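You operate a simulated robot arm through the tools that you are given. There is no shell and no other tool. Be economical: measure what you need, move in short steps, check, and stop when the job is done.

Carry out the task below with a simulated two-armed robot. There is one attempt and no reset: what you move stays moved.

JOB
Brush the medium mushroom clean and lay it in the white box.
Fine: the medium one of the two on the mat; stem up in the brushing box, gap dial on its size, lid shut while you crank; leave the lid open. What is to be rubbed or washed off counts as gone when no trace of it is left.

The check looks at the end state, three seconds after you hand in, the way a careful person would. Anything else that was tipped, shoved, dropped, spilled or broken makes it a failure. Lids that push on must go on centred and level and be pressed home; caps that screw on are set level and turned clockwise until they are tight.

ROBOT AND FRAMES
Two 7-joint arms with two-finger parallel grippers on one trunk, on a base that drives. Base frame: it is fixed to the floor where the robot stands at the start and does not move with it; the origin is under the middle of the robot, x ahead of it, y to its left, z up. Readings come in m, rad, newtons and seconds.
The left shoulder is at the start at [0.05, 0.187, 1.16], the right one opposite. With the tool pointing down near the work surface each hand reaches from about 0.1 to 0.66 m from the robot's upright axis, wherever it stands, measured 20 degrees to its own side. Places, roughly: box lid [0.6, 0.1, 0.9]; brushing box inside [0.6, 0.2, 0.8]; crank wheel [0.6, 0.3, 0.9]; gap dial [0.5, 0.3, 0.8]; square white box inside [0.5, 0, 0.8]. Payload 3.43 kg a hand.
The tool frame of a hand sits at the grasp point between the pads (the TCP): z along the fingers, y along the line on which they close. The tips reach 0.03 m beyond it. The gripper opens to 0.094 m. The fingers are 0.028 m wide and 0.01 m thick; the gripper's body (0.05 by 0.096 m) begins 0.055 m behind the TCP.
Orientation is that of the tool frame in the base frame, as [roll, pitch, yaw] about the fixed x, y, z axes, in that order (R = Rz(yaw) Ry(pitch) Rx(roll)). With the fingers straight down and closing along the base's y, the tool's x points along the base's -x, its y along +y and its z along -z.

CONTROLS
- The arms move only by the tool send_rows. It takes "left_targets", "right_targets" or both (then of equal length, played together; a hand with none holds still); each is a list of rows, each a list of 3 entries, a list of its own where there are three numbers: the shift along the tool's x, y, z in m, then the turn, a rotation vector about the tool's x, y, z in rad, then the gripper command, from -1 (shut) to 1 (fully open), values between in proportion. In form: [[[dx, dy, dz], [wx, wy, wz], hand], ...]. A call has 1 to 20 rows; each row is the pose to reach, as a shift and turn from the pose commanded when the call began, along the tool's axes at that moment. A row lasts 0.2 s, in which the tool goes at most 0.05 m and 0.15 rad; a call with a longer step from one row to the next is refused whole, and so is a gripper value outside its range. Where a pose cannot be reached the arm comes as near as it can. A force on the tool above 70 N (or 10 N above the force at the start of the call, whichever is more), or a blocked arm, ends the call early, and 0.2 s more pass. The fingers move at their own pace (about 0.153 m/s each) and stop on an object; they squeeze with about 44 N. The grip force told is the motor's: it shows also when the fingers shut on nothing. Time passes only in rows, and 0.2 s behind the last, so rows that repeat a pose let the fingers close. It gives the time, the measured TCP pose, the force on the tool (base axes), the opening and the grip force at its end, in the units of the frame above (readings bear some noise), with the torque about the TCP (base axes, N m) and any sound that the robot's microphone picked up.
- Cameras (640 x 400 px; columns grow to the right, rows downward): "scene" is now at [0.1406, 0.0345, 1.3241]; the picture's right is [0.37, -0.93, 0.00], its down [-0.52, -0.21, -0.83] and it looks along [0.77, 0.31, -0.56] (base axes); focal length 233 px, centre (320, 200). "left" rides on the left gripper at [0.076, -0.014, -0.102] in its tool frame; the picture's right is [0.18, 0.98, 0.00], its down [-0.75, 0.14, -0.64] and it looks along [-0.63, 0.12, 0.77] (tool axes); focal length 243 px, centre (320, 200). "right" rides on the right gripper at [0.076, 0.014, -0.102] in its tool frame; the picture's right is [-0.18, 0.98, 0.00], its down [-0.75, -0.14, -0.64] and it looks along [-0.63, -0.12, 0.77] (tool axes); focal length 243 px, centre (320, 200).
- grab_frame(camera): a new picture of that camera. It takes no simulated time.
- move_column(by): slides the trunk up (or, below 0, down) by that many m; the arms and the scene camera ride with it, the base frame stays. It gives what a move gives, with no picture.
- drive_base(legs): drives the robot by 1 to 6 legs, each [ahead, left, turn to the left] in m, m and rad, along the robot's own axes; the way and the turn of a leg run together, so that a leg with both is an arc; at most 1.5 m and 3.142 rad a leg. The arms and the cameras ride along, it lands a little off, and it stops where it bumps. It gives what a move gives.
- head_to(pan, tilt): turns the head with the scene camera to pan (to the left, within 1.396 rad either way) and tilt (down, from -0.506 to 1.204), counted from straight ahead of the robot. It gives what a move gives.
- probe_pixels(camera, pixels): for up to 12 pixels [column, row] of the newest picture of that camera ("zoom" is the newest enlarged one), the place [x, y, z] in the base frame of the surface seen there, good to about 0.002 m. It takes no simulated time.
- enlarge(camera, box): a new picture of the part [left, top, right, bottom] of that camera's present view, enlarged. It takes no simulated time.
- hand_in(): hands the job in; it is judged then, once.

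Keep the steps short. Do not move on a guess: measure, check each grasp and each placing, and mend mistakes. In all there are 80 turns and 58 pictures (those below and enlarged ones count). Leave the grippers open and the arms clear of the work at the hand-in unless told otherwise, and finish with a single line.

The tools are called after "Request:" as a command line: name --argument value ..., lists and objects as JSON in quotes. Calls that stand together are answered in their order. send_rows: Moves the arms, as the interface text tells. Its arguments: {"type":"object","properties":{"left_targets":{"type":"array"},"right_targets":{"type":"array"}},"required":[]} The other tools are called the same way: move_column (by) slides the trunk up or down; drive_base (legs) drives the base; head_to (pan, tilt) turns the head that bears the scene camera; grab_frame (camera) takes a picture; probe_pixels (camera, pixels) gives the place of the surface under pixels of a picture; enlarge (camera, box) takes an enlarged picture of a part of a camera's view; hand_in () hands the job in.

At the start:

```text
time: 0.0
left_tool_pos: [0.4053, 0.3843, 1.1378]
left_tool_rot: [3.141, 0.0, 3.141]
left_contact_force: [0.5, 0.4, -0.2]
left_torque: [0.0, 0.02, -0.02]
left_opening: 0.0941
left_gripper_force: 0.0
right_tool_pos: [0.3338, -0.0696, 1.1351]
right_tool_rot: [3.139, 0.001, -3.141]
right_contact_force: [-0.2, -0.3, 0.8]
right_torque: [0.02, -0.03, -0.01]
right_opening: 0.0941
right_gripper_force: 0.1
trunk travel left (down, up): [-0.375, 0.057]
robot x, y, heading: [0.0035, -0.002, 0.003]
head pan, tilt: [0.384, 0.6]
```

scene: 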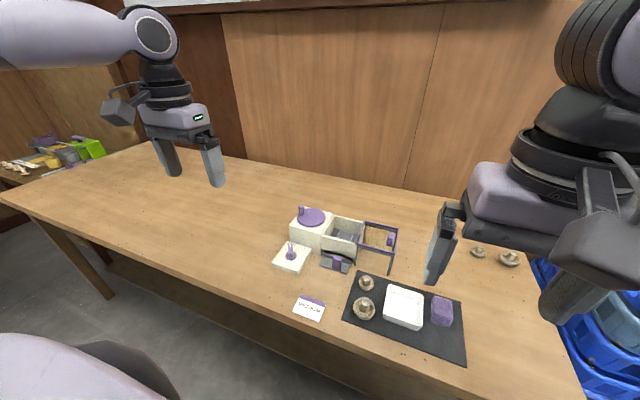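
right: 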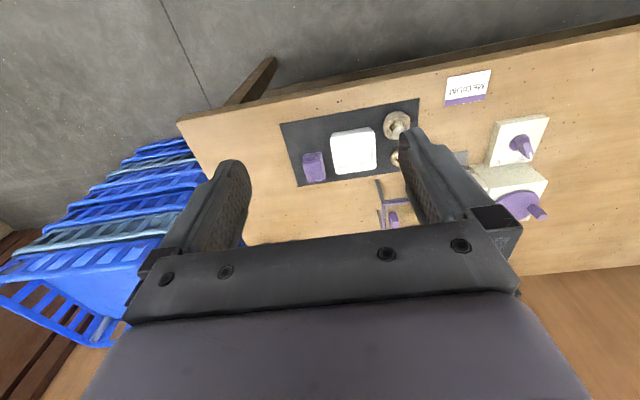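
left: 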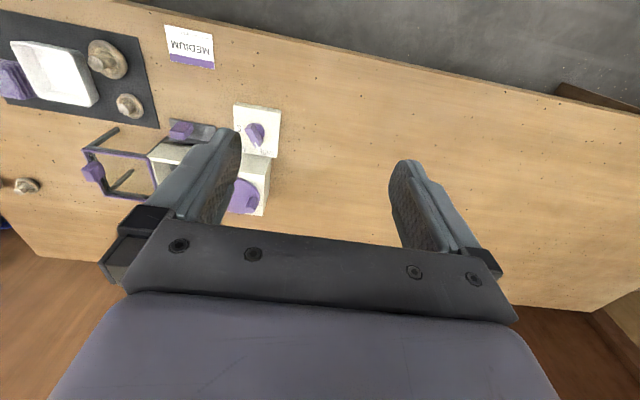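

I'll look closely at the work area first: the box and dial at about (330,250) and the mat at about (400,310).

Request:
enlarge --camera "scene" --box '[260, 190, 420, 290]'

Request:
enlarge --camera "scene" --box '[280, 260, 480, 385]'

Request:
enlarge --camera "left" --box '[0, 20, 288, 220]'

```text
4.00 times, centred on (340, 240) of scene
```

zoom: 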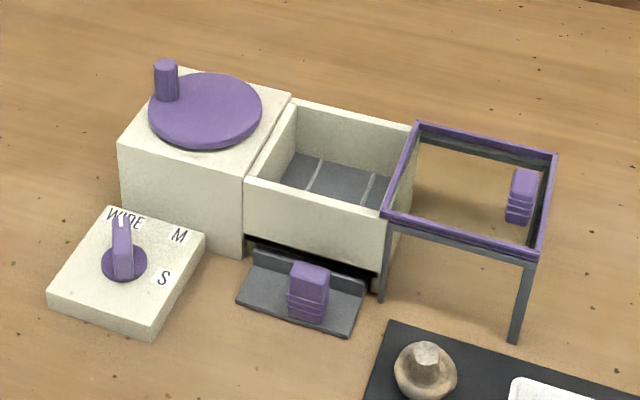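

```text
3.20 times, centred on (380, 322) of scene
```

zoom: 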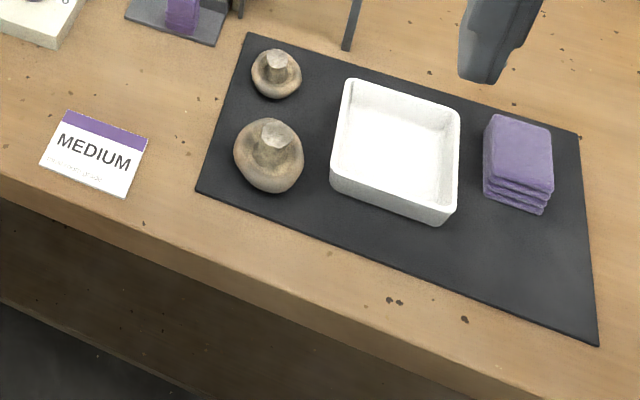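

```text
2.00 times, centred on (144, 120) of left
```

zoom: 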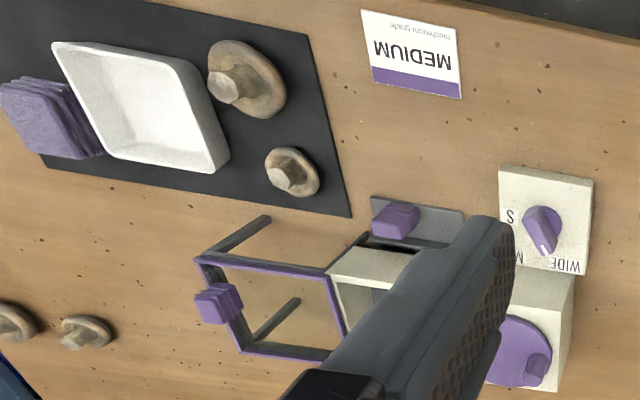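

I need points on these parts and a closer look at the card, so I'll enlarge again, with the box, lid frame and dial in one picture.

Request:
enlarge --camera "scene" --box '[290, 290, 330, 325]'

Request:
enlarge --camera "scene" --box '[340, 200, 420, 250]'

Request:
probe_pixels --camera "scene" --pixels '[[364, 306], [365, 301], [366, 284], [367, 278], [357, 312], [372, 310], [361, 285], [373, 284], [404, 305], [388, 318], [423, 325], [425, 300]]'

Request:
enlarge --camera "scene" --box '[260, 190, 420, 290]'

```text
11.43 times, centred on (310, 308) of scene
```

zoom: 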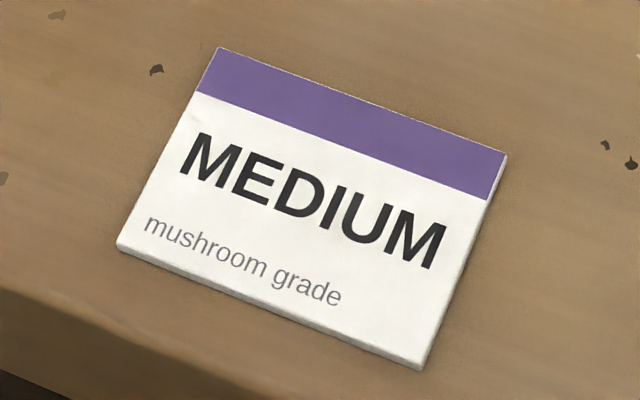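

```text
8.00 times, centred on (380, 225) of scene
```

zoom: 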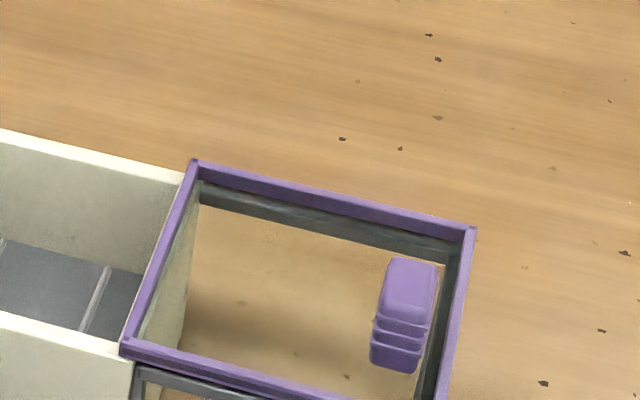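

```text
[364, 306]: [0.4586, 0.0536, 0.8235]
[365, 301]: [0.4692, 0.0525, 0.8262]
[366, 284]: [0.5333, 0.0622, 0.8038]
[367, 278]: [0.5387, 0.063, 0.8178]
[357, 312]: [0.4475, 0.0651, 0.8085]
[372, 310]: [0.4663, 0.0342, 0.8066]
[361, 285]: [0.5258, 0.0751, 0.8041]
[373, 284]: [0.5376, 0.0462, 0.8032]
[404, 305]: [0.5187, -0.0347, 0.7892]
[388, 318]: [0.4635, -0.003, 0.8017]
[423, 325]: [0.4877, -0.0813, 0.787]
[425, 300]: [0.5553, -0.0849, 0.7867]
```

```text
4.00 times, centred on (340, 240) of scene
```

zoom: 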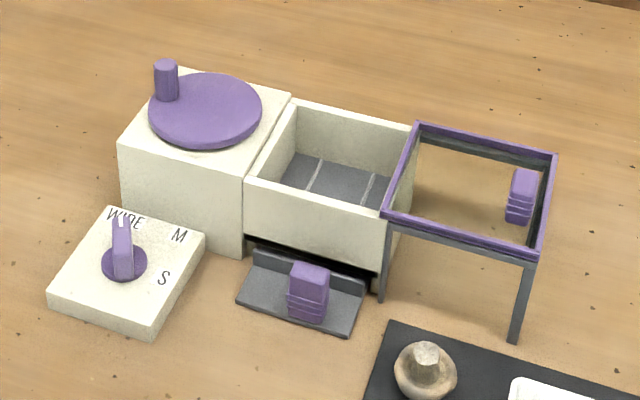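

Now I'll measure the device in the zoom picture: lid knob, lid frame, box rim and floor, wheel, peg, dial and drawer.

Request:
probe_pixels --camera "zoom" --pixels '[[524, 176], [519, 205], [418, 124], [555, 155], [541, 252], [386, 212], [390, 136], [300, 104], [252, 183], [335, 190], [300, 190], [370, 205]]'

Request:
probe_pixels --camera "zoom" --pixels '[[166, 66], [167, 90], [215, 110], [262, 110], [149, 110], [205, 145], [205, 76], [122, 222], [124, 270], [108, 262], [145, 262], [100, 280]]'

Request:
probe_pixels --camera "zoom" --pixels '[[110, 210], [203, 236], [52, 297], [152, 330], [126, 218], [178, 236], [164, 278], [310, 268], [308, 300], [250, 290], [350, 320], [320, 370]]'

Request:
enlarge --camera "scene" --box '[268, 236, 316, 276]'

```text
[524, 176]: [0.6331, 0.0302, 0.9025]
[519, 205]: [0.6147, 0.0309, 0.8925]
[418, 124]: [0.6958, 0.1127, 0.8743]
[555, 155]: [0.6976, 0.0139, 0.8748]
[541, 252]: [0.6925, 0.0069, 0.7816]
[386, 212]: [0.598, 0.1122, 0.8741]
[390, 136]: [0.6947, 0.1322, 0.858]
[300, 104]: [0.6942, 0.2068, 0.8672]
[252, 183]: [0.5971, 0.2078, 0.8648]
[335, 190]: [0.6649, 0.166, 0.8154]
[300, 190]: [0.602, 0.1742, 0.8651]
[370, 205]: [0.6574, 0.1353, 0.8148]
```

```text
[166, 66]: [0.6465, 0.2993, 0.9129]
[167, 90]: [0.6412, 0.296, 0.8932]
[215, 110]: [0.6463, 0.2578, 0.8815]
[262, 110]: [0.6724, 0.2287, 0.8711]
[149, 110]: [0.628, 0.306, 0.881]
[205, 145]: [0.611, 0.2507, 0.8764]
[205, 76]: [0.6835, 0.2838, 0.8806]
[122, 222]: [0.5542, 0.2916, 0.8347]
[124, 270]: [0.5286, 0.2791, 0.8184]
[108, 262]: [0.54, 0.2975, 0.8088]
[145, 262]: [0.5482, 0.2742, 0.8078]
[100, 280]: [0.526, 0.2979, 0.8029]
```

```text
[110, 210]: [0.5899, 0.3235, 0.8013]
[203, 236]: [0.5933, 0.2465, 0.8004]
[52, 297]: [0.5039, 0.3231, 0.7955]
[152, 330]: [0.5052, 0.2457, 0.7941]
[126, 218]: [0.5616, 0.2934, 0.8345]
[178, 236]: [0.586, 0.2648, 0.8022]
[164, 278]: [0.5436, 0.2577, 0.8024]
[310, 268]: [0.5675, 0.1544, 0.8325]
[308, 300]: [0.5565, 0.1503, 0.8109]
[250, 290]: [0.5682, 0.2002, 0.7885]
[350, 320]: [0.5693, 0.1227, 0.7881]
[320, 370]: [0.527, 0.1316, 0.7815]
```

```text
10.00 times, centred on (292, 256) of scene
```

zoom: 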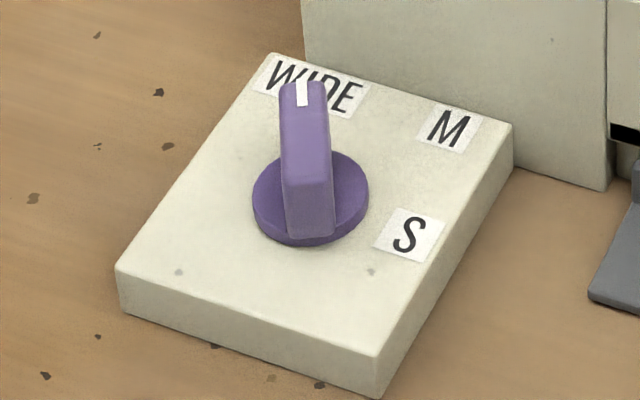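

Next I'll measure the table's front edge to see how far I can drive forward, and take more detail on the dial pointer and labels.

Request:
probe_pixels --camera "zoom" --pixels '[[303, 92], [310, 230], [308, 160], [255, 200], [368, 195], [310, 243], [320, 155], [310, 88], [450, 127], [408, 235], [300, 72], [340, 100]]'

Request:
probe_pixels --camera "scene" --pixels '[[330, 330], [332, 336], [333, 341], [250, 298], [200, 280], [255, 340], [320, 370], [360, 304], [364, 318], [310, 308], [364, 296], [433, 310]]'

Request:
enlarge --camera "scene" --box '[340, 266, 388, 326]'

```text
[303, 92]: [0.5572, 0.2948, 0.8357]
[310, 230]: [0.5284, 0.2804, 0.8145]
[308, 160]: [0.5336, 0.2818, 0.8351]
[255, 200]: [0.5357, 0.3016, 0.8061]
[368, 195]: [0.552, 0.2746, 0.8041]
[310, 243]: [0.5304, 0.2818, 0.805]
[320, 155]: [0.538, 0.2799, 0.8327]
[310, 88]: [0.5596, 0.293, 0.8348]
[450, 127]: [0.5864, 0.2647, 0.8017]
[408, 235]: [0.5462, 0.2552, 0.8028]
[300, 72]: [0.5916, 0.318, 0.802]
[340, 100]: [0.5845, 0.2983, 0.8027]
```

```text
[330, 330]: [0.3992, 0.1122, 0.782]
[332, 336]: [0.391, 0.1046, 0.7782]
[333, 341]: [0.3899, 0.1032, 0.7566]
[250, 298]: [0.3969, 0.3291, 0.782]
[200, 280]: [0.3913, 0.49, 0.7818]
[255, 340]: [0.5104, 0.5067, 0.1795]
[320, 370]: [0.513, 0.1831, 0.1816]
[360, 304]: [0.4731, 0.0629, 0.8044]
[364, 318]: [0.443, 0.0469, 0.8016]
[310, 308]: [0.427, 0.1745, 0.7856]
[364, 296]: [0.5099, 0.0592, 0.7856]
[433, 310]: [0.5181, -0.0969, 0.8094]
```

```text
6.67 times, centred on (364, 296) of scene
```

zoom: 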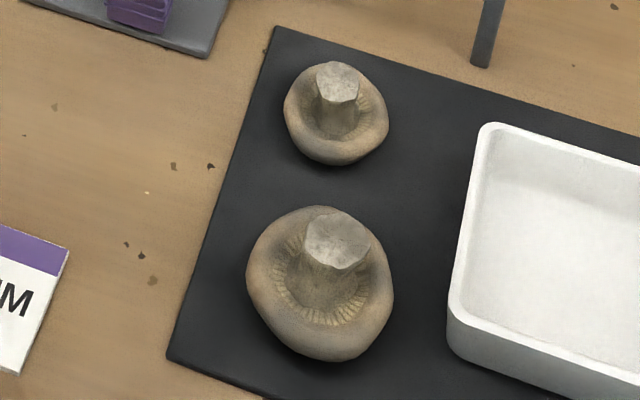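

The table edge is at x≈0.39 and the crank is nearly out of reach from here. I'll move the right hand aside first (0.2 m to the right), then drive 0.10 m ahead.

Request:
send_rows --right_targets '[[[0, -0.04, 0], [0, 0, 0], 1], [[0, -0.08, 0], [0, 0, 0], 1], [[0, -0.12, 0], [0, 0, 0], 1], [[0, -0.16, 0], [0, 0, 0], 1], [[0, -0.2, 0], [0, 0, 0], 1]]'

Request:
drive_base --legs '[[0.1, 0, 0]]'

Request:
head_to --pan 0.25 --tilt 0.85

Request:
grab_frame --camera "scene"

```text
time: 1.2
left_tool_pos: [0.404, 0.3848, 1.1379]
left_tool_rot: [3.141, 0.0, 3.14]
left_contact_force: [0.4, 0.0, 0.1]
left_torque: [0.02, 0.0, 0.0]
left_opening: 0.0941
left_gripper_force: 0.0
right_tool_pos: [0.3357, -0.2704, 1.138]
right_tool_rot: [3.138, 0.001, -3.142]
right_contact_force: [-0.6, -0.4, 0.4]
right_torque: [0.02, 0.03, 0.02]
right_opening: 0.0938
right_gripper_force: 0.1
trunk travel left (down, up): [-0.375, 0.057]
robot x, y, heading: [-0.0016, 0.0002, -0.0]
head pan, tilt: [0.384, 0.6]
```

```text
time: 2.3
left_tool_pos: [0.5046, 0.3861, 1.1374]
left_tool_rot: [-3.14, 0.0, -3.14]
left_contact_force: [0.6, 0.7, -0.9]
left_torque: [0.01, 0.02, -0.02]
left_opening: 0.094
left_gripper_force: 0.0
right_tool_pos: [0.4366, -0.2678, 1.1367]
right_tool_rot: [3.141, -0.002, -3.141]
right_contact_force: [0.6, 1.4, -0.8]
right_torque: [-0.01, 0.01, -0.03]
right_opening: 0.0941
right_gripper_force: 0.1
trunk travel left (down, up): [-0.375, 0.057]
robot x, y, heading: [0.0991, 0.0017, 0.001]
head pan, tilt: [0.384, 0.6]
```

```text
time: 3.1
left_tool_pos: [0.5015, 0.3854, 1.1375]
left_tool_rot: [-3.14, 0.0, -3.14]
left_contact_force: [-0.3, 0.4, -0.6]
left_torque: [-0.03, -0.01, 0.0]
left_opening: 0.0942
left_gripper_force: 0.0
right_tool_pos: [0.4352, -0.2685, 1.1377]
right_tool_rot: [3.141, 0.001, -3.141]
right_contact_force: [-0.2, -0.3, -0.3]
right_torque: [-0.02, 0.01, -0.01]
right_opening: 0.0941
right_gripper_force: 0.1
trunk travel left (down, up): [-0.375, 0.057]
robot x, y, heading: [0.0962, -0.0009, 0.002]
head pan, tilt: [0.25, 0.85]
```

```text
46 pictures are left
```

scene: 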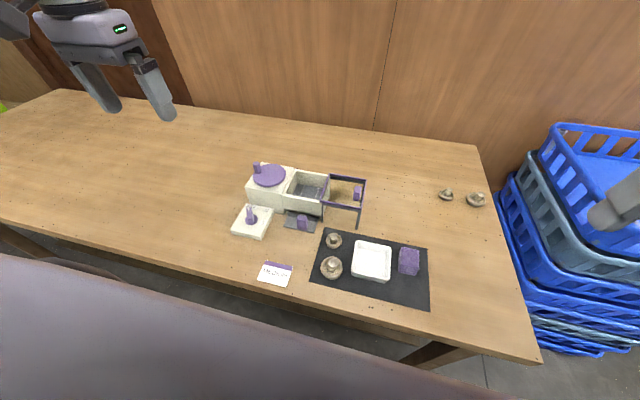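

The robot is now 0.1 m further ahead. I'll enlarge the box interior and lid, then the mushrooms, from here.

Request:
enlarge --camera "scene" --box '[276, 160, 376, 222]'

Request:
probe_pixels --camera "zoom" --pixels '[[135, 130], [180, 130], [240, 140], [280, 150], [520, 180], [525, 215], [515, 235], [500, 200], [545, 200], [300, 110], [560, 120], [420, 180]]'

Request:
enlarge --camera "scene" --box '[310, 225, 400, 285]'

Request:
probe_pixels --camera "zoom" --pixels '[[140, 280], [155, 265], [172, 230], [80, 300], [225, 300], [150, 360], [150, 235], [320, 240], [560, 260], [440, 145], [440, 360], [440, 250]]'

```text
6.40 times, centred on (326, 191) of scene
```

zoom: 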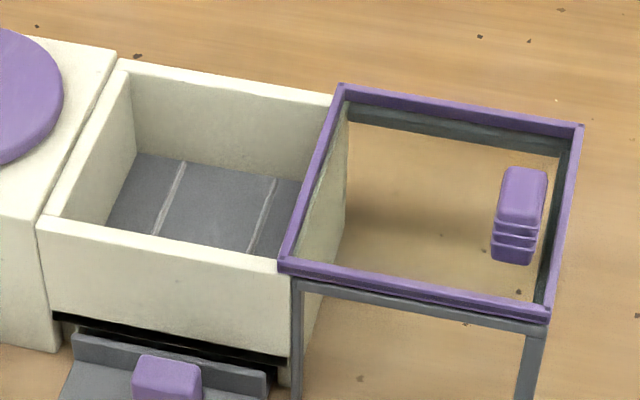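

```text
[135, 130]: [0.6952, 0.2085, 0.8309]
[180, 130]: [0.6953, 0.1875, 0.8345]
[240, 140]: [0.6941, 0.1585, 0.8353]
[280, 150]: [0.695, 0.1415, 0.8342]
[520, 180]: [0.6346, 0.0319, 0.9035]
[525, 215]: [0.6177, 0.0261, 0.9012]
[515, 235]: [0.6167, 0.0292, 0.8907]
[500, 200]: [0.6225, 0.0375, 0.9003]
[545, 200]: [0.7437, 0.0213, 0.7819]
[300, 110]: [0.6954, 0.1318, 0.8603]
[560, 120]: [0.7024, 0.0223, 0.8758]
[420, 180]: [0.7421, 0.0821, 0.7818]
```

```text
6.67 times, centred on (355, 255) of scene
```

zoom: 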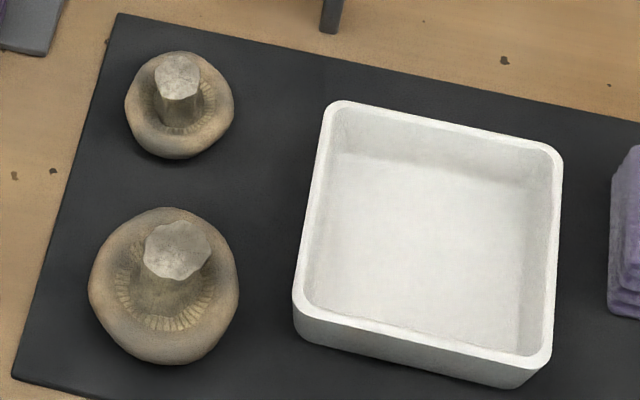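

```text
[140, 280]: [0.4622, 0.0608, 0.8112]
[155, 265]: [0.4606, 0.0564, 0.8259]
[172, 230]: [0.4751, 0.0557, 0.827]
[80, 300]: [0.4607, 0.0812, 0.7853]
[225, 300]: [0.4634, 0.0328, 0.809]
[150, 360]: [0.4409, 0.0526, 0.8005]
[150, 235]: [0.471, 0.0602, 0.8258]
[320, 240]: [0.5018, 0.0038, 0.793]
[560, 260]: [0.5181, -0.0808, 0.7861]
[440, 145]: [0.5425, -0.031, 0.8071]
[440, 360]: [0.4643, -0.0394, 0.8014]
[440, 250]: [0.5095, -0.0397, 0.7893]
```

The larger mat mushroom stands stem up. Its stem top is at about (0.468, 0.054, 0.826) and its cap is about 0.05 across. The other one is clearly the S size, so this is the medium one. I'll move the left hand to z≈0.975 above it and look.

Request:
send_rows --left_targets '[[[0.0038, -0.0368, 0.018], [0, 0, 0], 1], [[0.0076, -0.0736, 0.036], [0, 0, 0], 1], [[0.0114, -0.1104, 0.054], [0, 0, 0], 1], [[0.0152, -0.1472, 0.072], [0, 0, 0], 1], [[0.019, -0.184, 0.09], [0, 0, 0], 1], [[0.0228, -0.2208, 0.108], [0, 0, 0], 1], [[0.0266, -0.2576, 0.126], [0, 0, 0], 1], [[0.0304, -0.2944, 0.144], [0, 0, 0], 1], [[0.0345, -0.331, 0.162], [0, 0, 0], 1], [[0.0345, -0.331, 0.162], [0, 0, 0], 1]]'

Request:
grab_frame --camera "left"

```text
time: 5.3
left_tool_pos: [0.452, 0.1265, 0.9991]
left_tool_rot: [-3.139, 0.002, -3.138]
left_contact_force: [0.0, 0.2, 0.0]
left_torque: [0.01, -0.02, -0.01]
left_opening: 0.0938
left_gripper_force: 0.1
left hand out of reach, approached as far as the arm can: row 8, 9, 10
right_tool_pos: [0.4365, -0.269, 1.1365]
right_tool_rot: [3.138, -0.002, -3.14]
right_contact_force: [-0.5, -0.6, -0.7]
right_torque: [0.01, 0.01, -0.01]
right_opening: 0.094
right_gripper_force: 0.0
trunk travel left (down, up): [-0.375, 0.057]
robot x, y, heading: [0.0998, -0.0004, 0.005]
head pan, tilt: [0.25, 0.85]
```

```text
43 pictures are left
```

left: 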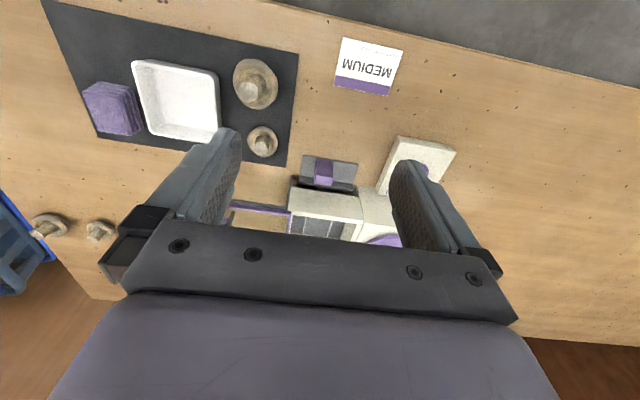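

The left arm can't fold this far in: it stops at y=0.127. I'll turn the base 0.35 rad to the right, which puts the mushroom on the left hand's better side. The hand is high and clear.

Request:
drive_base --legs '[[0, 0, -0.35]]'

```text
time: 6.8
left_tool_pos: [0.4734, -0.0005, 0.998]
left_tool_rot: [-3.139, 0.001, 2.8]
left_contact_force: [-0.3, 0.2, -0.4]
left_torque: [-0.02, 0.0, 0.01]
left_opening: 0.094
left_gripper_force: 0.1
right_tool_pos: [0.3252, -0.367, 1.1371]
right_tool_rot: [3.14, 0.0, 2.798]
right_contact_force: [0.5, 0.0, -1.0]
right_torque: [-0.02, -0.01, -0.02]
right_opening: 0.0938
right_gripper_force: 0.1
trunk travel left (down, up): [-0.375, 0.057]
robot x, y, heading: [0.0998, -0.0002, -0.346]
head pan, tilt: [0.25, 0.85]
```

Next I'll turn the hand back to the base axes (yaw by +0.342) with no shift. That also shows me what pose is commanded now.

Request:
send_rows --left_targets '[[[0, 0, 0], [0, 0, -0.12], 1], [[0, 0, 0], [0, 0, -0.24], 1], [[0, 0, 0], [0, 0, -0.342], 1], [[0, 0, 0], [0, 0, -0.342], 1]]'

```text
time: 7.8
left_tool_pos: [0.4748, -0.001, 0.9983]
left_tool_rot: [-3.139, 0.001, -3.142]
left_contact_force: [-0.6, -0.7, 0.6]
left_torque: [-0.01, -0.01, 0.0]
left_opening: 0.094
left_gripper_force: 0.0
right_tool_pos: [0.3238, -0.367, 1.1369]
right_tool_rot: [-3.141, -0.001, 2.798]
right_contact_force: [0.2, 0.1, 0.1]
right_torque: [-0.01, -0.03, -0.03]
right_opening: 0.0939
right_gripper_force: 0.0
trunk travel left (down, up): [-0.375, 0.057]
robot x, y, heading: [0.0974, 0.003, -0.344]
head pan, tilt: [0.25, 0.85]
```

It holds the measured pose and is aligned. Now I'll move above the mushroom at (0.466, 0.0545), z≈0.93, and look.

Request:
send_rows --left_targets '[[[0.004, 0.028, 0.02], [0, 0, 0], 1], [[0.008, 0.0555, 0.045], [0, 0, 0], 1], [[0.008, 0.0555, 0.068], [0, 0, 0], 1], [[0.008, 0.0555, 0.068], [0, 0, 0], 1]]'

Request:
grab_frame --camera "left"

Request:
grab_frame --camera "scene"

```text
time: 8.8
left_tool_pos: [0.4653, 0.0544, 0.9308]
left_tool_rot: [-3.14, 0.001, 3.14]
left_contact_force: [-0.4, -0.4, -0.4]
left_torque: [0.02, 0.0, 0.01]
left_opening: 0.094
left_gripper_force: 0.0
right_tool_pos: [0.3243, -0.3673, 1.1374]
right_tool_rot: [-3.141, 0.0, 2.798]
right_contact_force: [-0.1, 0.2, -0.9]
right_torque: [-0.01, 0.01, 0.0]
right_opening: 0.0939
right_gripper_force: 0.1
trunk travel left (down, up): [-0.375, 0.057]
robot x, y, heading: [0.0988, -0.0023, -0.342]
head pan, tilt: [0.25, 0.85]
```

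```text
42 pictures are left
```

left: 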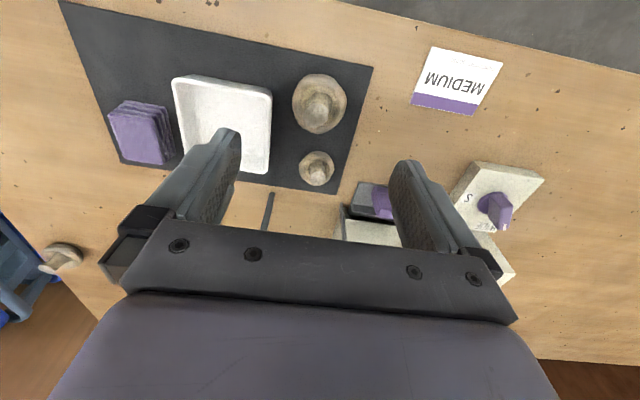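

```text
41 pictures are left
```

scene: 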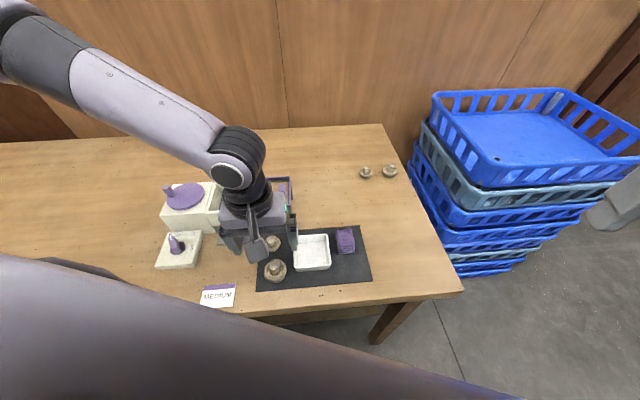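

I'll probe the mushroom's stem and cap edges in the left picture, around (320,104).

Request:
enlarge --camera "left" --box '[270, 60, 370, 200]'

Request:
probe_pixels --camera "left" --pixels '[[319, 108], [318, 98], [312, 103], [326, 103], [293, 100], [347, 102], [319, 76], [322, 133], [319, 114], [316, 165]]'

```text
2.86 times, centred on (320, 130) of left
```

zoom: 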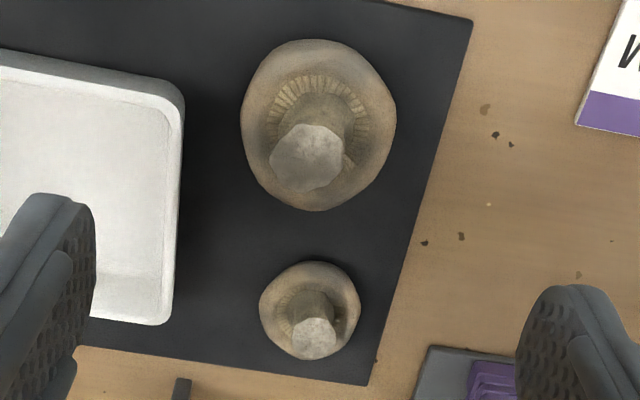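

```text
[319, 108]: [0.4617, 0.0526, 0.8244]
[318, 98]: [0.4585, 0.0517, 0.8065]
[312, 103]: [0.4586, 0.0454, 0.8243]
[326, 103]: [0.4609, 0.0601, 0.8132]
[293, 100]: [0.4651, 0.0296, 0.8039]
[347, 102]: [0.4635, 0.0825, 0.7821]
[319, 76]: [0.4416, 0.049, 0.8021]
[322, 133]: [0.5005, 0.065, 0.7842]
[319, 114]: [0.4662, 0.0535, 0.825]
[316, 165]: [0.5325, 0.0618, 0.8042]
```

The stem top is centred at about (0.467, 0.050, 0.825). The white box is close by at y≈0.004, so I'll narrow the gripper to about 0.055 and descend to TCP z≈0.843. That puts the tips at 0.813, around the stem.

Request:
send_rows --left_targets '[[[0, -0.004, 0.0], [0, 0, 0], 0.15], [[0, -0.004, 0.03], [0, 0, 0], 0.15], [[0, -0.004, 0.06], [0, 0, 0], 0.15], [[0, -0.004, 0.075], [0, 0, 0], 0.15], [[0, -0.004, 0.087], [0, 0, 0], 0.15], [[0, -0.004, 0.087], [0, 0, 0], 0.15]]'

Request:
enlarge --camera "left" --box '[190, 50, 450, 220]'

```text
time: 10.2
left_tool_pos: [0.469, 0.0693, 0.865]
left_tool_rot: [-3.14, 0.0, 3.139]
left_contact_force: [-0.5, -0.5, 0.6]
left_torque: [0.0, 0.01, 0.01]
left_opening: 0.0542
left_gripper_force: 0.1
left hand out of reach, approached as far as the arm can: row 3, 4, 5, 6
right_tool_pos: [0.3247, -0.3669, 1.1368]
right_tool_rot: [3.14, 0.0, 2.798]
right_contact_force: [0.6, 0.3, 1.2]
right_torque: [0.01, 0.02, 0.04]
right_opening: 0.0939
right_gripper_force: 0.1
trunk travel left (down, up): [-0.375, 0.057]
robot x, y, heading: [0.0963, -0.001, -0.346]
head pan, tilt: [0.25, 0.85]
```

```text
2.35 times, centred on (320, 135) of left
```

zoom: 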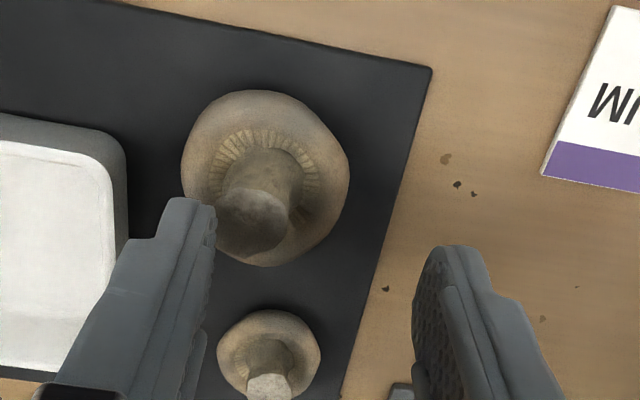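

The arm stalled at (0.469, 0.069, 0.865) with nothing touched, because this place is too close in. I'll rise 0.07 and back the base off 0.1 m.

Request:
send_rows --left_targets '[[[0, 0, -0.035], [0, 0, 0], 0.15], [[0, 0, -0.07], [0, 0, 0], 0.15], [[0, 0, -0.07], [0, 0, 0], 0.15]]'

Request:
drive_base --legs '[[-0.1, 0, 0]]'

```text
time: 11.0
left_tool_pos: [0.4688, 0.0717, 0.9365]
left_tool_rot: [-3.139, 0.0, -3.141]
left_contact_force: [0.1, 0.6, 0.6]
left_torque: [0.05, 0.02, 0.02]
left_opening: 0.0541
left_gripper_force: 0.0
right_tool_pos: [0.3253, -0.3664, 1.137]
right_tool_rot: [3.141, 0.0, 2.796]
right_contact_force: [0.0, 0.7, 0.3]
right_torque: [-0.02, -0.01, 0.02]
right_opening: 0.094
right_gripper_force: 0.1
trunk travel left (down, up): [-0.375, 0.057]
robot x, y, heading: [0.0996, 0.0026, -0.342]
head pan, tilt: [0.25, 0.85]
```

```text
time: 12.1
left_tool_pos: [0.3723, 0.1062, 0.9362]
left_tool_rot: [-3.14, 0.001, -3.139]
left_contact_force: [-0.5, 0.3, 0.9]
left_torque: [0.04, 0.02, 0.01]
left_opening: 0.0543
left_gripper_force: 0.2
right_tool_pos: [0.2291, -0.3317, 1.1378]
right_tool_rot: [3.139, 0.0, 2.799]
right_contact_force: [-0.8, -0.1, -0.2]
right_torque: [0.0, 0.0, 0.0]
right_opening: 0.0939
right_gripper_force: 0.0
trunk travel left (down, up): [-0.375, 0.057]
robot x, y, heading: [0.0027, 0.0371, -0.338]
head pan, tilt: [0.25, 0.85]
```

Now back over the stem at (0.466, 0.0505), then down to z≈0.87, which keeps the tips above it.

Request:
send_rows --left_targets '[[[-0.031, -0.0185, 0], [0, 0, 0], 0.15], [[-0.062, -0.037, 0], [0, 0, 0], 0.15], [[-0.094, -0.0557, 0], [0, 0, 0], 0.15], [[-0.094, -0.0557, 0.035], [0, 0, 0], 0.15], [[-0.094, -0.0557, 0.066], [0, 0, 0], 0.15], [[-0.094, -0.0557, 0.066], [0, 0, 0], 0.15]]'

Request:
enlarge --camera "left" --box '[190, 50, 450, 220]'

```text
time: 13.5
left_tool_pos: [0.4632, 0.085, 0.8935]
left_tool_rot: [-3.14, 0.0, -3.142]
left_contact_force: [-0.3, 0.2, 0.1]
left_torque: [-0.03, -0.02, 0.0]
left_opening: 0.0542
left_gripper_force: 0.1
left hand out of reach, approached as far as the arm can: row 3, 4, 5, 6
right_tool_pos: [0.2308, -0.3329, 1.1368]
right_tool_rot: [3.139, -0.001, 2.801]
right_contact_force: [-0.1, -0.2, 0.2]
right_torque: [-0.01, 0.01, -0.02]
right_opening: 0.0941
right_gripper_force: 0.1
trunk travel left (down, up): [-0.375, 0.057]
robot x, y, heading: [0.0041, 0.0329, -0.34]
head pan, tilt: [0.25, 0.85]
```

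```text
2.35 times, centred on (320, 135) of left
```

zoom: 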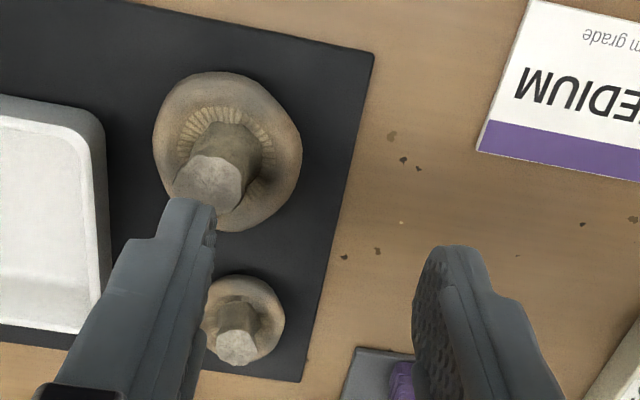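

It stalls again, now with the hand yawed 0.34 from the robot's own axes, so a wrist limit looks likely. I'll yaw the hand back by 0.5 the other way (the stem is round) and go over it.

Request:
send_rows --left_targets '[[[0, 0, -0.02], [0, 0, 0.13], 0.15], [[0, 0, -0.02], [0, 0, 0.26], 0.15], [[0, 0, -0.02], [0, 0, 0.39], 0.15], [[0, 0, -0.02], [0, 0, 0.5], 0.15], [[-0.003, -0.0345, -0.02], [0, 0, 0.5], 0.15], [[-0.003, -0.0345, 0.02], [0, 0, 0.5], 0.15], [[-0.003, -0.0345, 0.02], [0, 0, 0.5], 0.15]]'

Request:
enlarge --camera "left" --box '[190, 50, 450, 220]'

```text
time: 15.1
left_tool_pos: [0.459, 0.0812, 0.8954]
left_tool_rot: [-3.141, 0.001, 2.644]
left_contact_force: [-0.1, -0.2, 0.4]
left_torque: [0.0, -0.01, -0.01]
left_opening: 0.054
left_gripper_force: 0.2
left hand out of reach, approached as far as the arm can: row 5, 6, 7
right_tool_pos: [0.2303, -0.3332, 1.1373]
right_tool_rot: [3.139, 0.001, 2.798]
right_contact_force: [0.4, 0.6, 0.6]
right_torque: [-0.03, 0.0, 0.02]
right_opening: 0.0942
right_gripper_force: 0.0
trunk travel left (down, up): [-0.375, 0.057]
robot x, y, heading: [0.0025, 0.0356, -0.339]
head pan, tilt: [0.25, 0.85]
```

```text
2.35 times, centred on (320, 135) of left
```

zoom: 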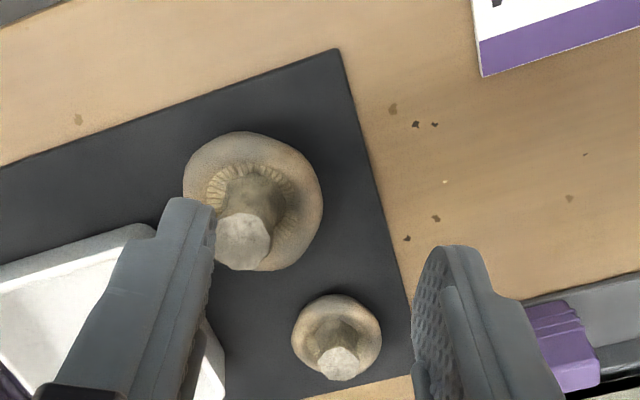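

It isn't the yaw: the arm stalls here whatever the yaw, and it stalls further out the lower it goes. I'll raise the hand 0.2 and lower the trunk 0.15, so the shoulder works nearer hand height.

Request:
send_rows --left_targets '[[[0, 0, -0.045], [0, 0, 0], 0.15], [[0, 0.015, -0.09], [0, 0, 0], 0.15], [[0, 0.03, -0.135], [0, 0, 0], 0.15], [[0, 0.03, -0.18], [0, 0, 0], 0.15], [[0, 0.03, -0.2], [0, 0, 0], 0.15]]'

Request:
move_column --by -0.15

Request:
grab_frame --camera "scene"

```text
time: 16.3
left_tool_pos: [0.4725, 0.1102, 1.0963]
left_tool_rot: [-3.14, 0.0, 2.645]
left_contact_force: [0.1, 0.0, -0.7]
left_torque: [0.02, 0.01, -0.02]
left_opening: 0.0542
left_gripper_force: 0.2
right_tool_pos: [0.2308, -0.3329, 1.1388]
right_tool_rot: [3.138, -0.001, 2.799]
right_contact_force: [-0.4, -0.1, -0.6]
right_torque: [0.01, -0.03, 0.02]
right_opening: 0.094
right_gripper_force: 0.0
trunk travel left (down, up): [-0.375, 0.057]
robot x, y, heading: [0.002, 0.0332, -0.342]
head pan, tilt: [0.25, 0.85]
```

```text
time: 18.1
left_tool_pos: [0.4726, 0.1097, 0.9452]
left_tool_rot: [-3.141, 0.001, 2.645]
left_contact_force: [-1.1, -0.2, 0.4]
left_torque: [-0.02, 0.01, 0.0]
left_opening: 0.054
left_gripper_force: 0.1
right_tool_pos: [0.2307, -0.3332, 0.9871]
right_tool_rot: [3.139, 0.0, 2.799]
right_contact_force: [0.5, -0.4, 0.0]
right_torque: [0.03, 0.01, 0.0]
right_opening: 0.0941
right_gripper_force: 0.0
trunk travel left (down, up): [-0.225, 0.207]
robot x, y, heading: [0.0004, 0.0358, -0.335]
head pan, tilt: [0.25, 0.85]
```

```text
36 pictures are left
```

scene: 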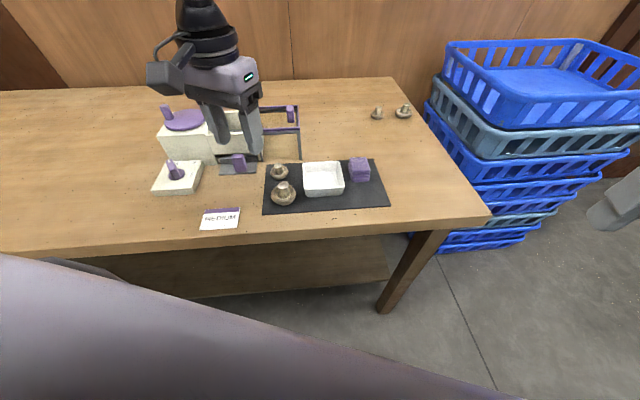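

The view is clear. Now I'll move toward (0.466, 0.0505, 0.90).

Request:
send_rows --left_targets '[[[-0.011, -0.027, 0.0], [0, 0, 0], 0.15], [[-0.0224, -0.0552, 0.0], [0, 0, 0], 0.15], [[-0.0224, -0.0552, 0.025], [0, 0, 0], 0.15], [[-0.0224, -0.0552, 0.05], [0, 0, 0], 0.15], [[-0.0224, -0.0552, 0.07], [0, 0, 0], 0.15], [[-0.0224, -0.0552, 0.07], [0, 0, 0], 0.15]]'

Request:
enlarge --camera "left" --box '[190, 50, 450, 220]'

```text
time: 19.5
left_tool_pos: [0.4689, 0.0528, 0.8746]
left_tool_rot: [-3.139, 0.002, 2.646]
left_contact_force: [0.4, -0.5, 0.1]
left_torque: [-0.01, 0.03, 0.02]
left_opening: 0.0541
left_gripper_force: 0.0
right_tool_pos: [0.2295, -0.3331, 0.9875]
right_tool_rot: [3.14, 0.001, 2.8]
right_contact_force: [0.5, 0.4, -0.2]
right_torque: [0.01, 0.01, 0.0]
right_opening: 0.0941
right_gripper_force: 0.0
trunk travel left (down, up): [-0.225, 0.207]
robot x, y, heading: [0.0053, 0.0317, -0.336]
head pan, tilt: [0.25, 0.85]
```

```text
2.35 times, centred on (320, 135) of left
```

zoom: 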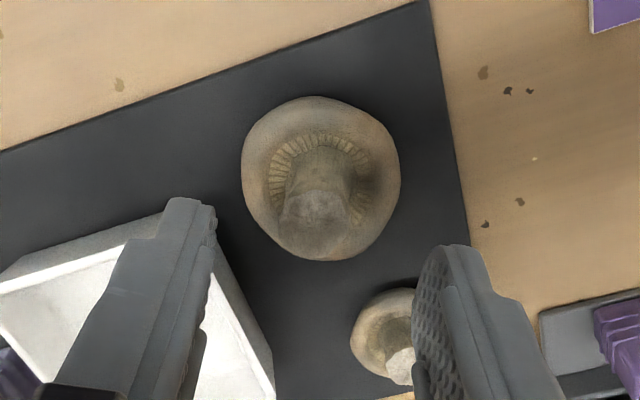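

Now it reaches. I'll check where the stem lies against the fingers.

Request:
probe_pixels --camera "zoom" --pixels '[[315, 207], [285, 210], [345, 212], [316, 222], [316, 195], [243, 180], [400, 180], [230, 300], [380, 300]]'

```text
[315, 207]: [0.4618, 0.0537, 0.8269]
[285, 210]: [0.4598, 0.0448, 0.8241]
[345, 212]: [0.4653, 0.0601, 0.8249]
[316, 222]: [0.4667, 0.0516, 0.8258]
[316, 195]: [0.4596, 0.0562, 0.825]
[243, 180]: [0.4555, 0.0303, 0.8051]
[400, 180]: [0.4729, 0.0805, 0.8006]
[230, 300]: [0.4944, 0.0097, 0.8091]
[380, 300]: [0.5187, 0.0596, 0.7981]
```

The stem centre is about (0.464, 0.0525). I'll shift about 3 mm, descend to TCP z≈0.843 and close.

Request:
send_rows --left_targets '[[[0.003, -0.001, 0.015], [0, 0, 0], 0.15], [[0.003, -0.001, 0.031], [0, 0, 0], 0.15], [[0.003, -0.001, 0.031], [0, 0, 0], 0.15], [[0.003, -0.001, 0.031], [0, 0, 0], -1], [[0.003, -0.001, 0.031], [0, 0, 0], -1], [[0.003, -0.001, 0.031], [0, 0, 0], -1]]'

Request:
enlarge --camera "left" --box '[190, 50, 450, 220]'

```text
time: 20.9
left_tool_pos: [0.4648, 0.0518, 0.8435]
left_tool_rot: [-3.14, 0.002, 2.644]
left_contact_force: [0.6, 0.8, 1.3]
left_torque: [0.05, -0.05, -0.03]
left_opening: 0.0209
left_gripper_force: 12.0
right_tool_pos: [0.231, -0.3324, 0.9864]
right_tool_rot: [3.141, 0.0, 2.799]
right_contact_force: [-1.0, -0.8, 0.4]
right_torque: [-0.01, -0.05, 0.04]
right_opening: 0.094
right_gripper_force: 0.1
trunk travel left (down, up): [-0.225, 0.207]
robot x, y, heading: [0.0011, 0.0341, -0.341]
head pan, tilt: [0.25, 0.85]
```

```text
2.35 times, centred on (320, 135) of left
```

zoom: 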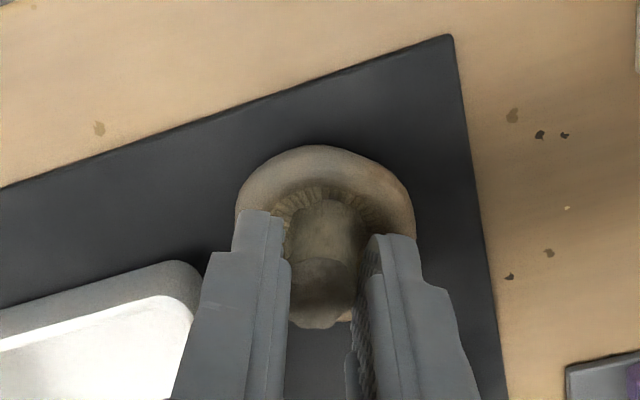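

The stem is gripped at 0.021 opening. I'll lift 0.15 straight up and check.

Request:
send_rows --left_targets '[[[0, 0, -0.03], [0, 0, 0], -1], [[0, 0, -0.07], [0, 0, 0], -1], [[0, 0, -0.11], [0, 0, 0], -1], [[0, 0, -0.15], [0, 0, 0], -1], [[0, 0, -0.15], [0, 0, 0], -1]]'

Request:
drive_base --legs '[[0.08, 0, 0], [0, 0, 0.19]]'

Request:
grab_frame --camera "left"

Request:
grab_frame --camera "scene"

```text
time: 22.1
left_tool_pos: [0.4633, 0.053, 0.995]
left_tool_rot: [-3.139, -0.002, 2.645]
left_contact_force: [0.0, 0.6, -0.6]
left_torque: [-0.01, 0.0, -0.01]
left_opening: 0.0198
left_gripper_force: 12.3
right_tool_pos: [0.2307, -0.3318, 0.9872]
right_tool_rot: [3.139, 0.001, 2.8]
right_contact_force: [0.0, 0.5, -0.4]
right_torque: [-0.02, -0.02, -0.01]
right_opening: 0.0939
right_gripper_force: 0.0
trunk travel left (down, up): [-0.225, 0.207]
robot x, y, heading: [0.0019, 0.0352, -0.342]
head pan, tilt: [0.25, 0.85]
```

```text
time: 23.9
left_tool_pos: [0.5251, 0.1119, 0.9947]
left_tool_rot: [-3.14, 0.002, 2.83]
left_contact_force: [0.6, -0.2, -0.4]
left_torque: [0.0, 0.0, 0.0]
left_opening: 0.0198
left_gripper_force: 11.9
right_tool_pos: [0.3686, -0.3097, 0.9867]
right_tool_rot: [3.142, 0.001, 2.986]
right_contact_force: [0.3, -0.1, -0.2]
right_torque: [0.01, -0.01, 0.02]
right_opening: 0.0939
right_gripper_force: 0.1
trunk travel left (down, up): [-0.225, 0.207]
robot x, y, heading: [0.0801, 0.0079, -0.153]
head pan, tilt: [0.25, 0.85]
```

```text
33 pictures are left
```

left: 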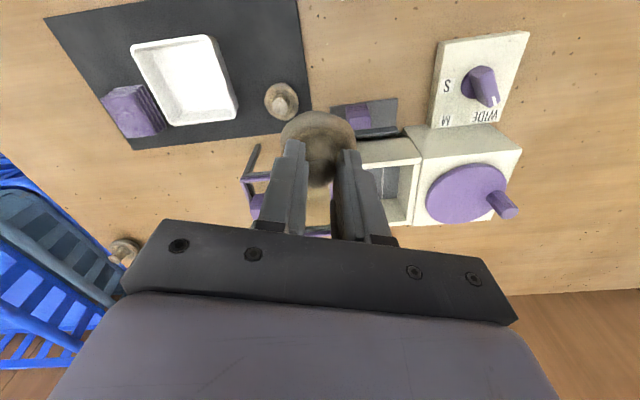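

```text
32 pictures are left
```

scene: 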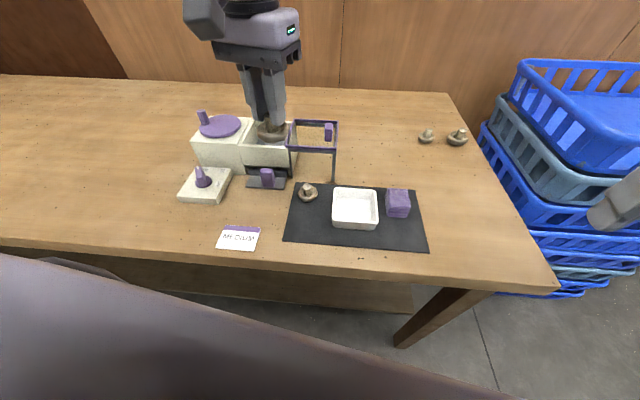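

The mushroom is held well. I'll move over the box centre at (0.649, 0.163), keeping the height, and square the hand.

Request:
send_rows --left_targets '[[[-0.034, 0.0287, 0], [0, 0, -0.1], -1], [[-0.068, 0.0575, 0], [0, 0, -0.2], -1], [[-0.1015, 0.0862, 0], [0, 0, -0.31], -1], [[-0.1015, 0.0862, 0], [0, 0, -0.31], -1]]'

Request:
enlarge --camera "scene" --box '[180, 70, 360, 200]'

Request:
enlarge --camera "left" --box '[190, 50, 450, 220]'

```text
time: 24.9
left_tool_pos: [0.6364, 0.1738, 0.9924]
left_tool_rot: [-3.14, 0.001, 3.141]
left_contact_force: [0.4, -0.1, 0.1]
left_torque: [-0.01, -0.02, 0.03]
left_opening: 0.0199
left_gripper_force: 11.7
left hand out of reach, approached as far as the arm can: row 3, 4
right_tool_pos: [0.3679, -0.3091, 0.9874]
right_tool_rot: [3.14, 0.001, 2.986]
right_contact_force: [-1.0, 0.1, -0.4]
right_torque: [0.04, 0.02, 0.02]
right_opening: 0.094
right_gripper_force: 0.1
trunk travel left (down, up): [-0.225, 0.207]
robot x, y, heading: [0.0781, 0.0071, -0.151]
head pan, tilt: [0.25, 0.85]
```

```text
3.08 times, centred on (270, 135) of scene
```

zoom: 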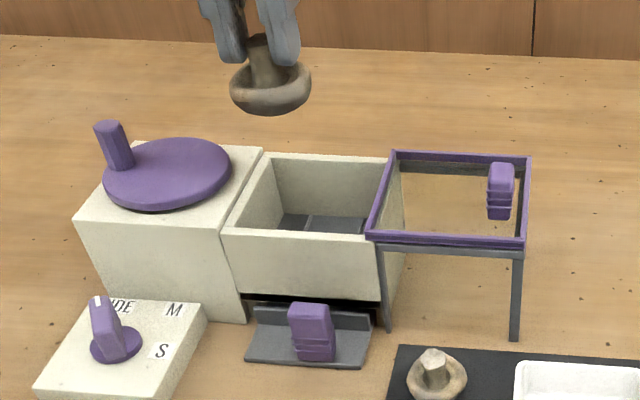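

```text
2.35 times, centred on (320, 135) of left
```

zoom: 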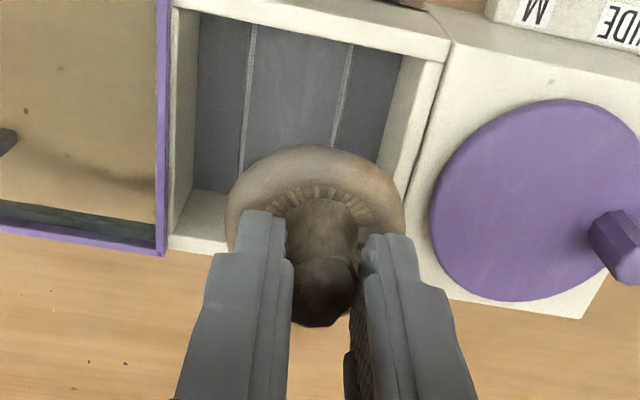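

The arm is short of reach by about 1 cm. I'll measure the box interior in this picture, then drive 0.07 m forward.

Request:
probe_pixels --camera "zoom" --pixels '[[215, 100], [247, 100], [345, 100], [385, 100], [185, 100], [178, 30], [435, 70], [300, 20], [300, 100], [225, 20], [390, 55], [195, 230]]'

Request:
drive_base --legs '[[0.07, 0, 0]]'

```text
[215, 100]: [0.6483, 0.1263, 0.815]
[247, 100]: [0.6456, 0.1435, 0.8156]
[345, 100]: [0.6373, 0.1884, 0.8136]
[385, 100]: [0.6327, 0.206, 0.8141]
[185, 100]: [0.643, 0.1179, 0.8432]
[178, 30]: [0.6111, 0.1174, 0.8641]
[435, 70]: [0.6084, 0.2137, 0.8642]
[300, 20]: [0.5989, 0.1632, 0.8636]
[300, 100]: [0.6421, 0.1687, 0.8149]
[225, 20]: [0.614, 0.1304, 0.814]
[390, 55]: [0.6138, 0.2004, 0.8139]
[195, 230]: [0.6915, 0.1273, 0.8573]
```

```text
time: 25.9
left_tool_pos: [0.7057, 0.1628, 0.9913]
left_tool_rot: [-3.138, 0.001, -3.141]
left_contact_force: [0.2, 0.3, -0.4]
left_torque: [0.02, 0.01, -0.01]
left_opening: 0.0197
left_gripper_force: 11.9
right_tool_pos: [0.438, -0.3211, 0.9876]
right_tool_rot: [3.138, 0.001, 2.987]
right_contact_force: [0.8, -0.4, 0.4]
right_torque: [-0.02, 0.02, -0.01]
right_opening: 0.094
right_gripper_force: 0.1
trunk travel left (down, up): [-0.225, 0.207]
robot x, y, heading: [0.1448, -0.0052, -0.154]
head pan, tilt: [0.25, 0.85]
```

The interior spans x 0.603–0.691 and y 0.121–0.210, with a floor at 0.8145, so its centre is (0.648, 0.166). I'll move back over that point at this height, then lower to z≈0.935.

Request:
send_rows --left_targets '[[[0.029, 0.0015, 0], [0, 0, 0], -1], [[0.0577, 0.003, 0], [0, 0, 0], -1], [[0.0577, 0.003, 0.0], [0, 0, 0], -1], [[0.0577, 0.003, 0.03], [0, 0, 0], -1], [[0.0577, 0.003, 0.055], [0, 0, 0], -1], [[0.0577, 0.003, 0.055], [0, 0, 0], -1]]'

Request:
enlarge --camera "left" --box '[190, 50, 450, 220]'

```text
time: 27.3
left_tool_pos: [0.6455, 0.1659, 0.9359]
left_tool_rot: [-3.137, 0.0, -3.141]
left_contact_force: [0.3, 0.2, -0.2]
left_torque: [-0.01, -0.01, -0.01]
left_opening: 0.0194
left_gripper_force: 11.9
right_tool_pos: [0.437, -0.3208, 0.9857]
right_tool_rot: [3.14, -0.001, 2.987]
right_contact_force: [0.2, -0.7, -0.5]
right_torque: [0.02, 0.02, -0.01]
right_opening: 0.0941
right_gripper_force: 0.0
trunk travel left (down, up): [-0.225, 0.207]
robot x, y, heading: [0.1463, -0.0005, -0.152]
head pan, tilt: [0.25, 0.85]
```

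```text
2.35 times, centred on (320, 135) of left
```

zoom: 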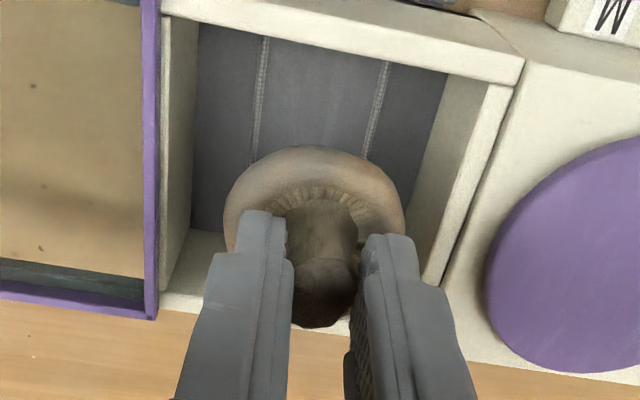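

Centred. I'll lower to TCP z≈0.878 (cap bottom about 4 mm above the floor), then go in small steps to light contact.

Request:
send_rows --left_targets '[[[-0.002, 0, 0.025], [0, 0, 0], -1], [[-0.002, 0, 0.045], [0, 0, 0], -1], [[-0.002, 0, 0.057], [0, 0, 0], -1], [[-0.002, 0, 0.061], [0, 0, 0], -1], [[-0.002, 0, 0.061], [0, 0, 0], -1]]'

Request:
enlarge --camera "left" --box '[190, 50, 450, 220]'

```text
time: 28.5
left_tool_pos: [0.6491, 0.1659, 0.8761]
left_tool_rot: [-3.14, 0.001, -3.141]
left_contact_force: [-0.1, -0.6, -0.3]
left_torque: [0.01, 0.01, 0.0]
left_opening: 0.0199
left_gripper_force: 11.8
right_tool_pos: [0.4378, -0.3201, 0.9868]
right_tool_rot: [3.141, 0.0, 2.987]
right_contact_force: [0.0, -0.1, 0.7]
right_torque: [-0.01, 0.01, -0.02]
right_opening: 0.094
right_gripper_force: 0.1
trunk travel left (down, up): [-0.225, 0.207]
robot x, y, heading: [0.1462, -0.0024, -0.155]
head pan, tilt: [0.25, 0.85]
```

```text
2.35 times, centred on (320, 135) of left
```

zoom: 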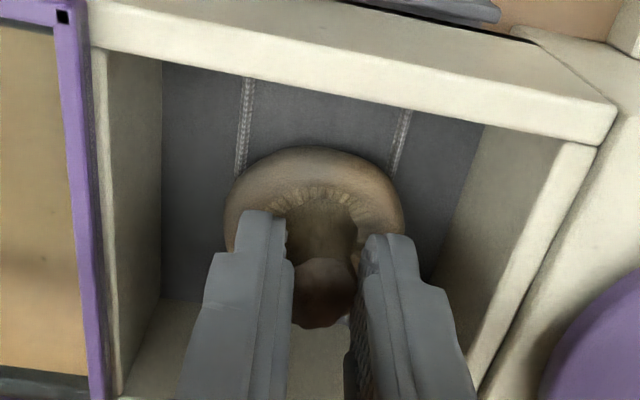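

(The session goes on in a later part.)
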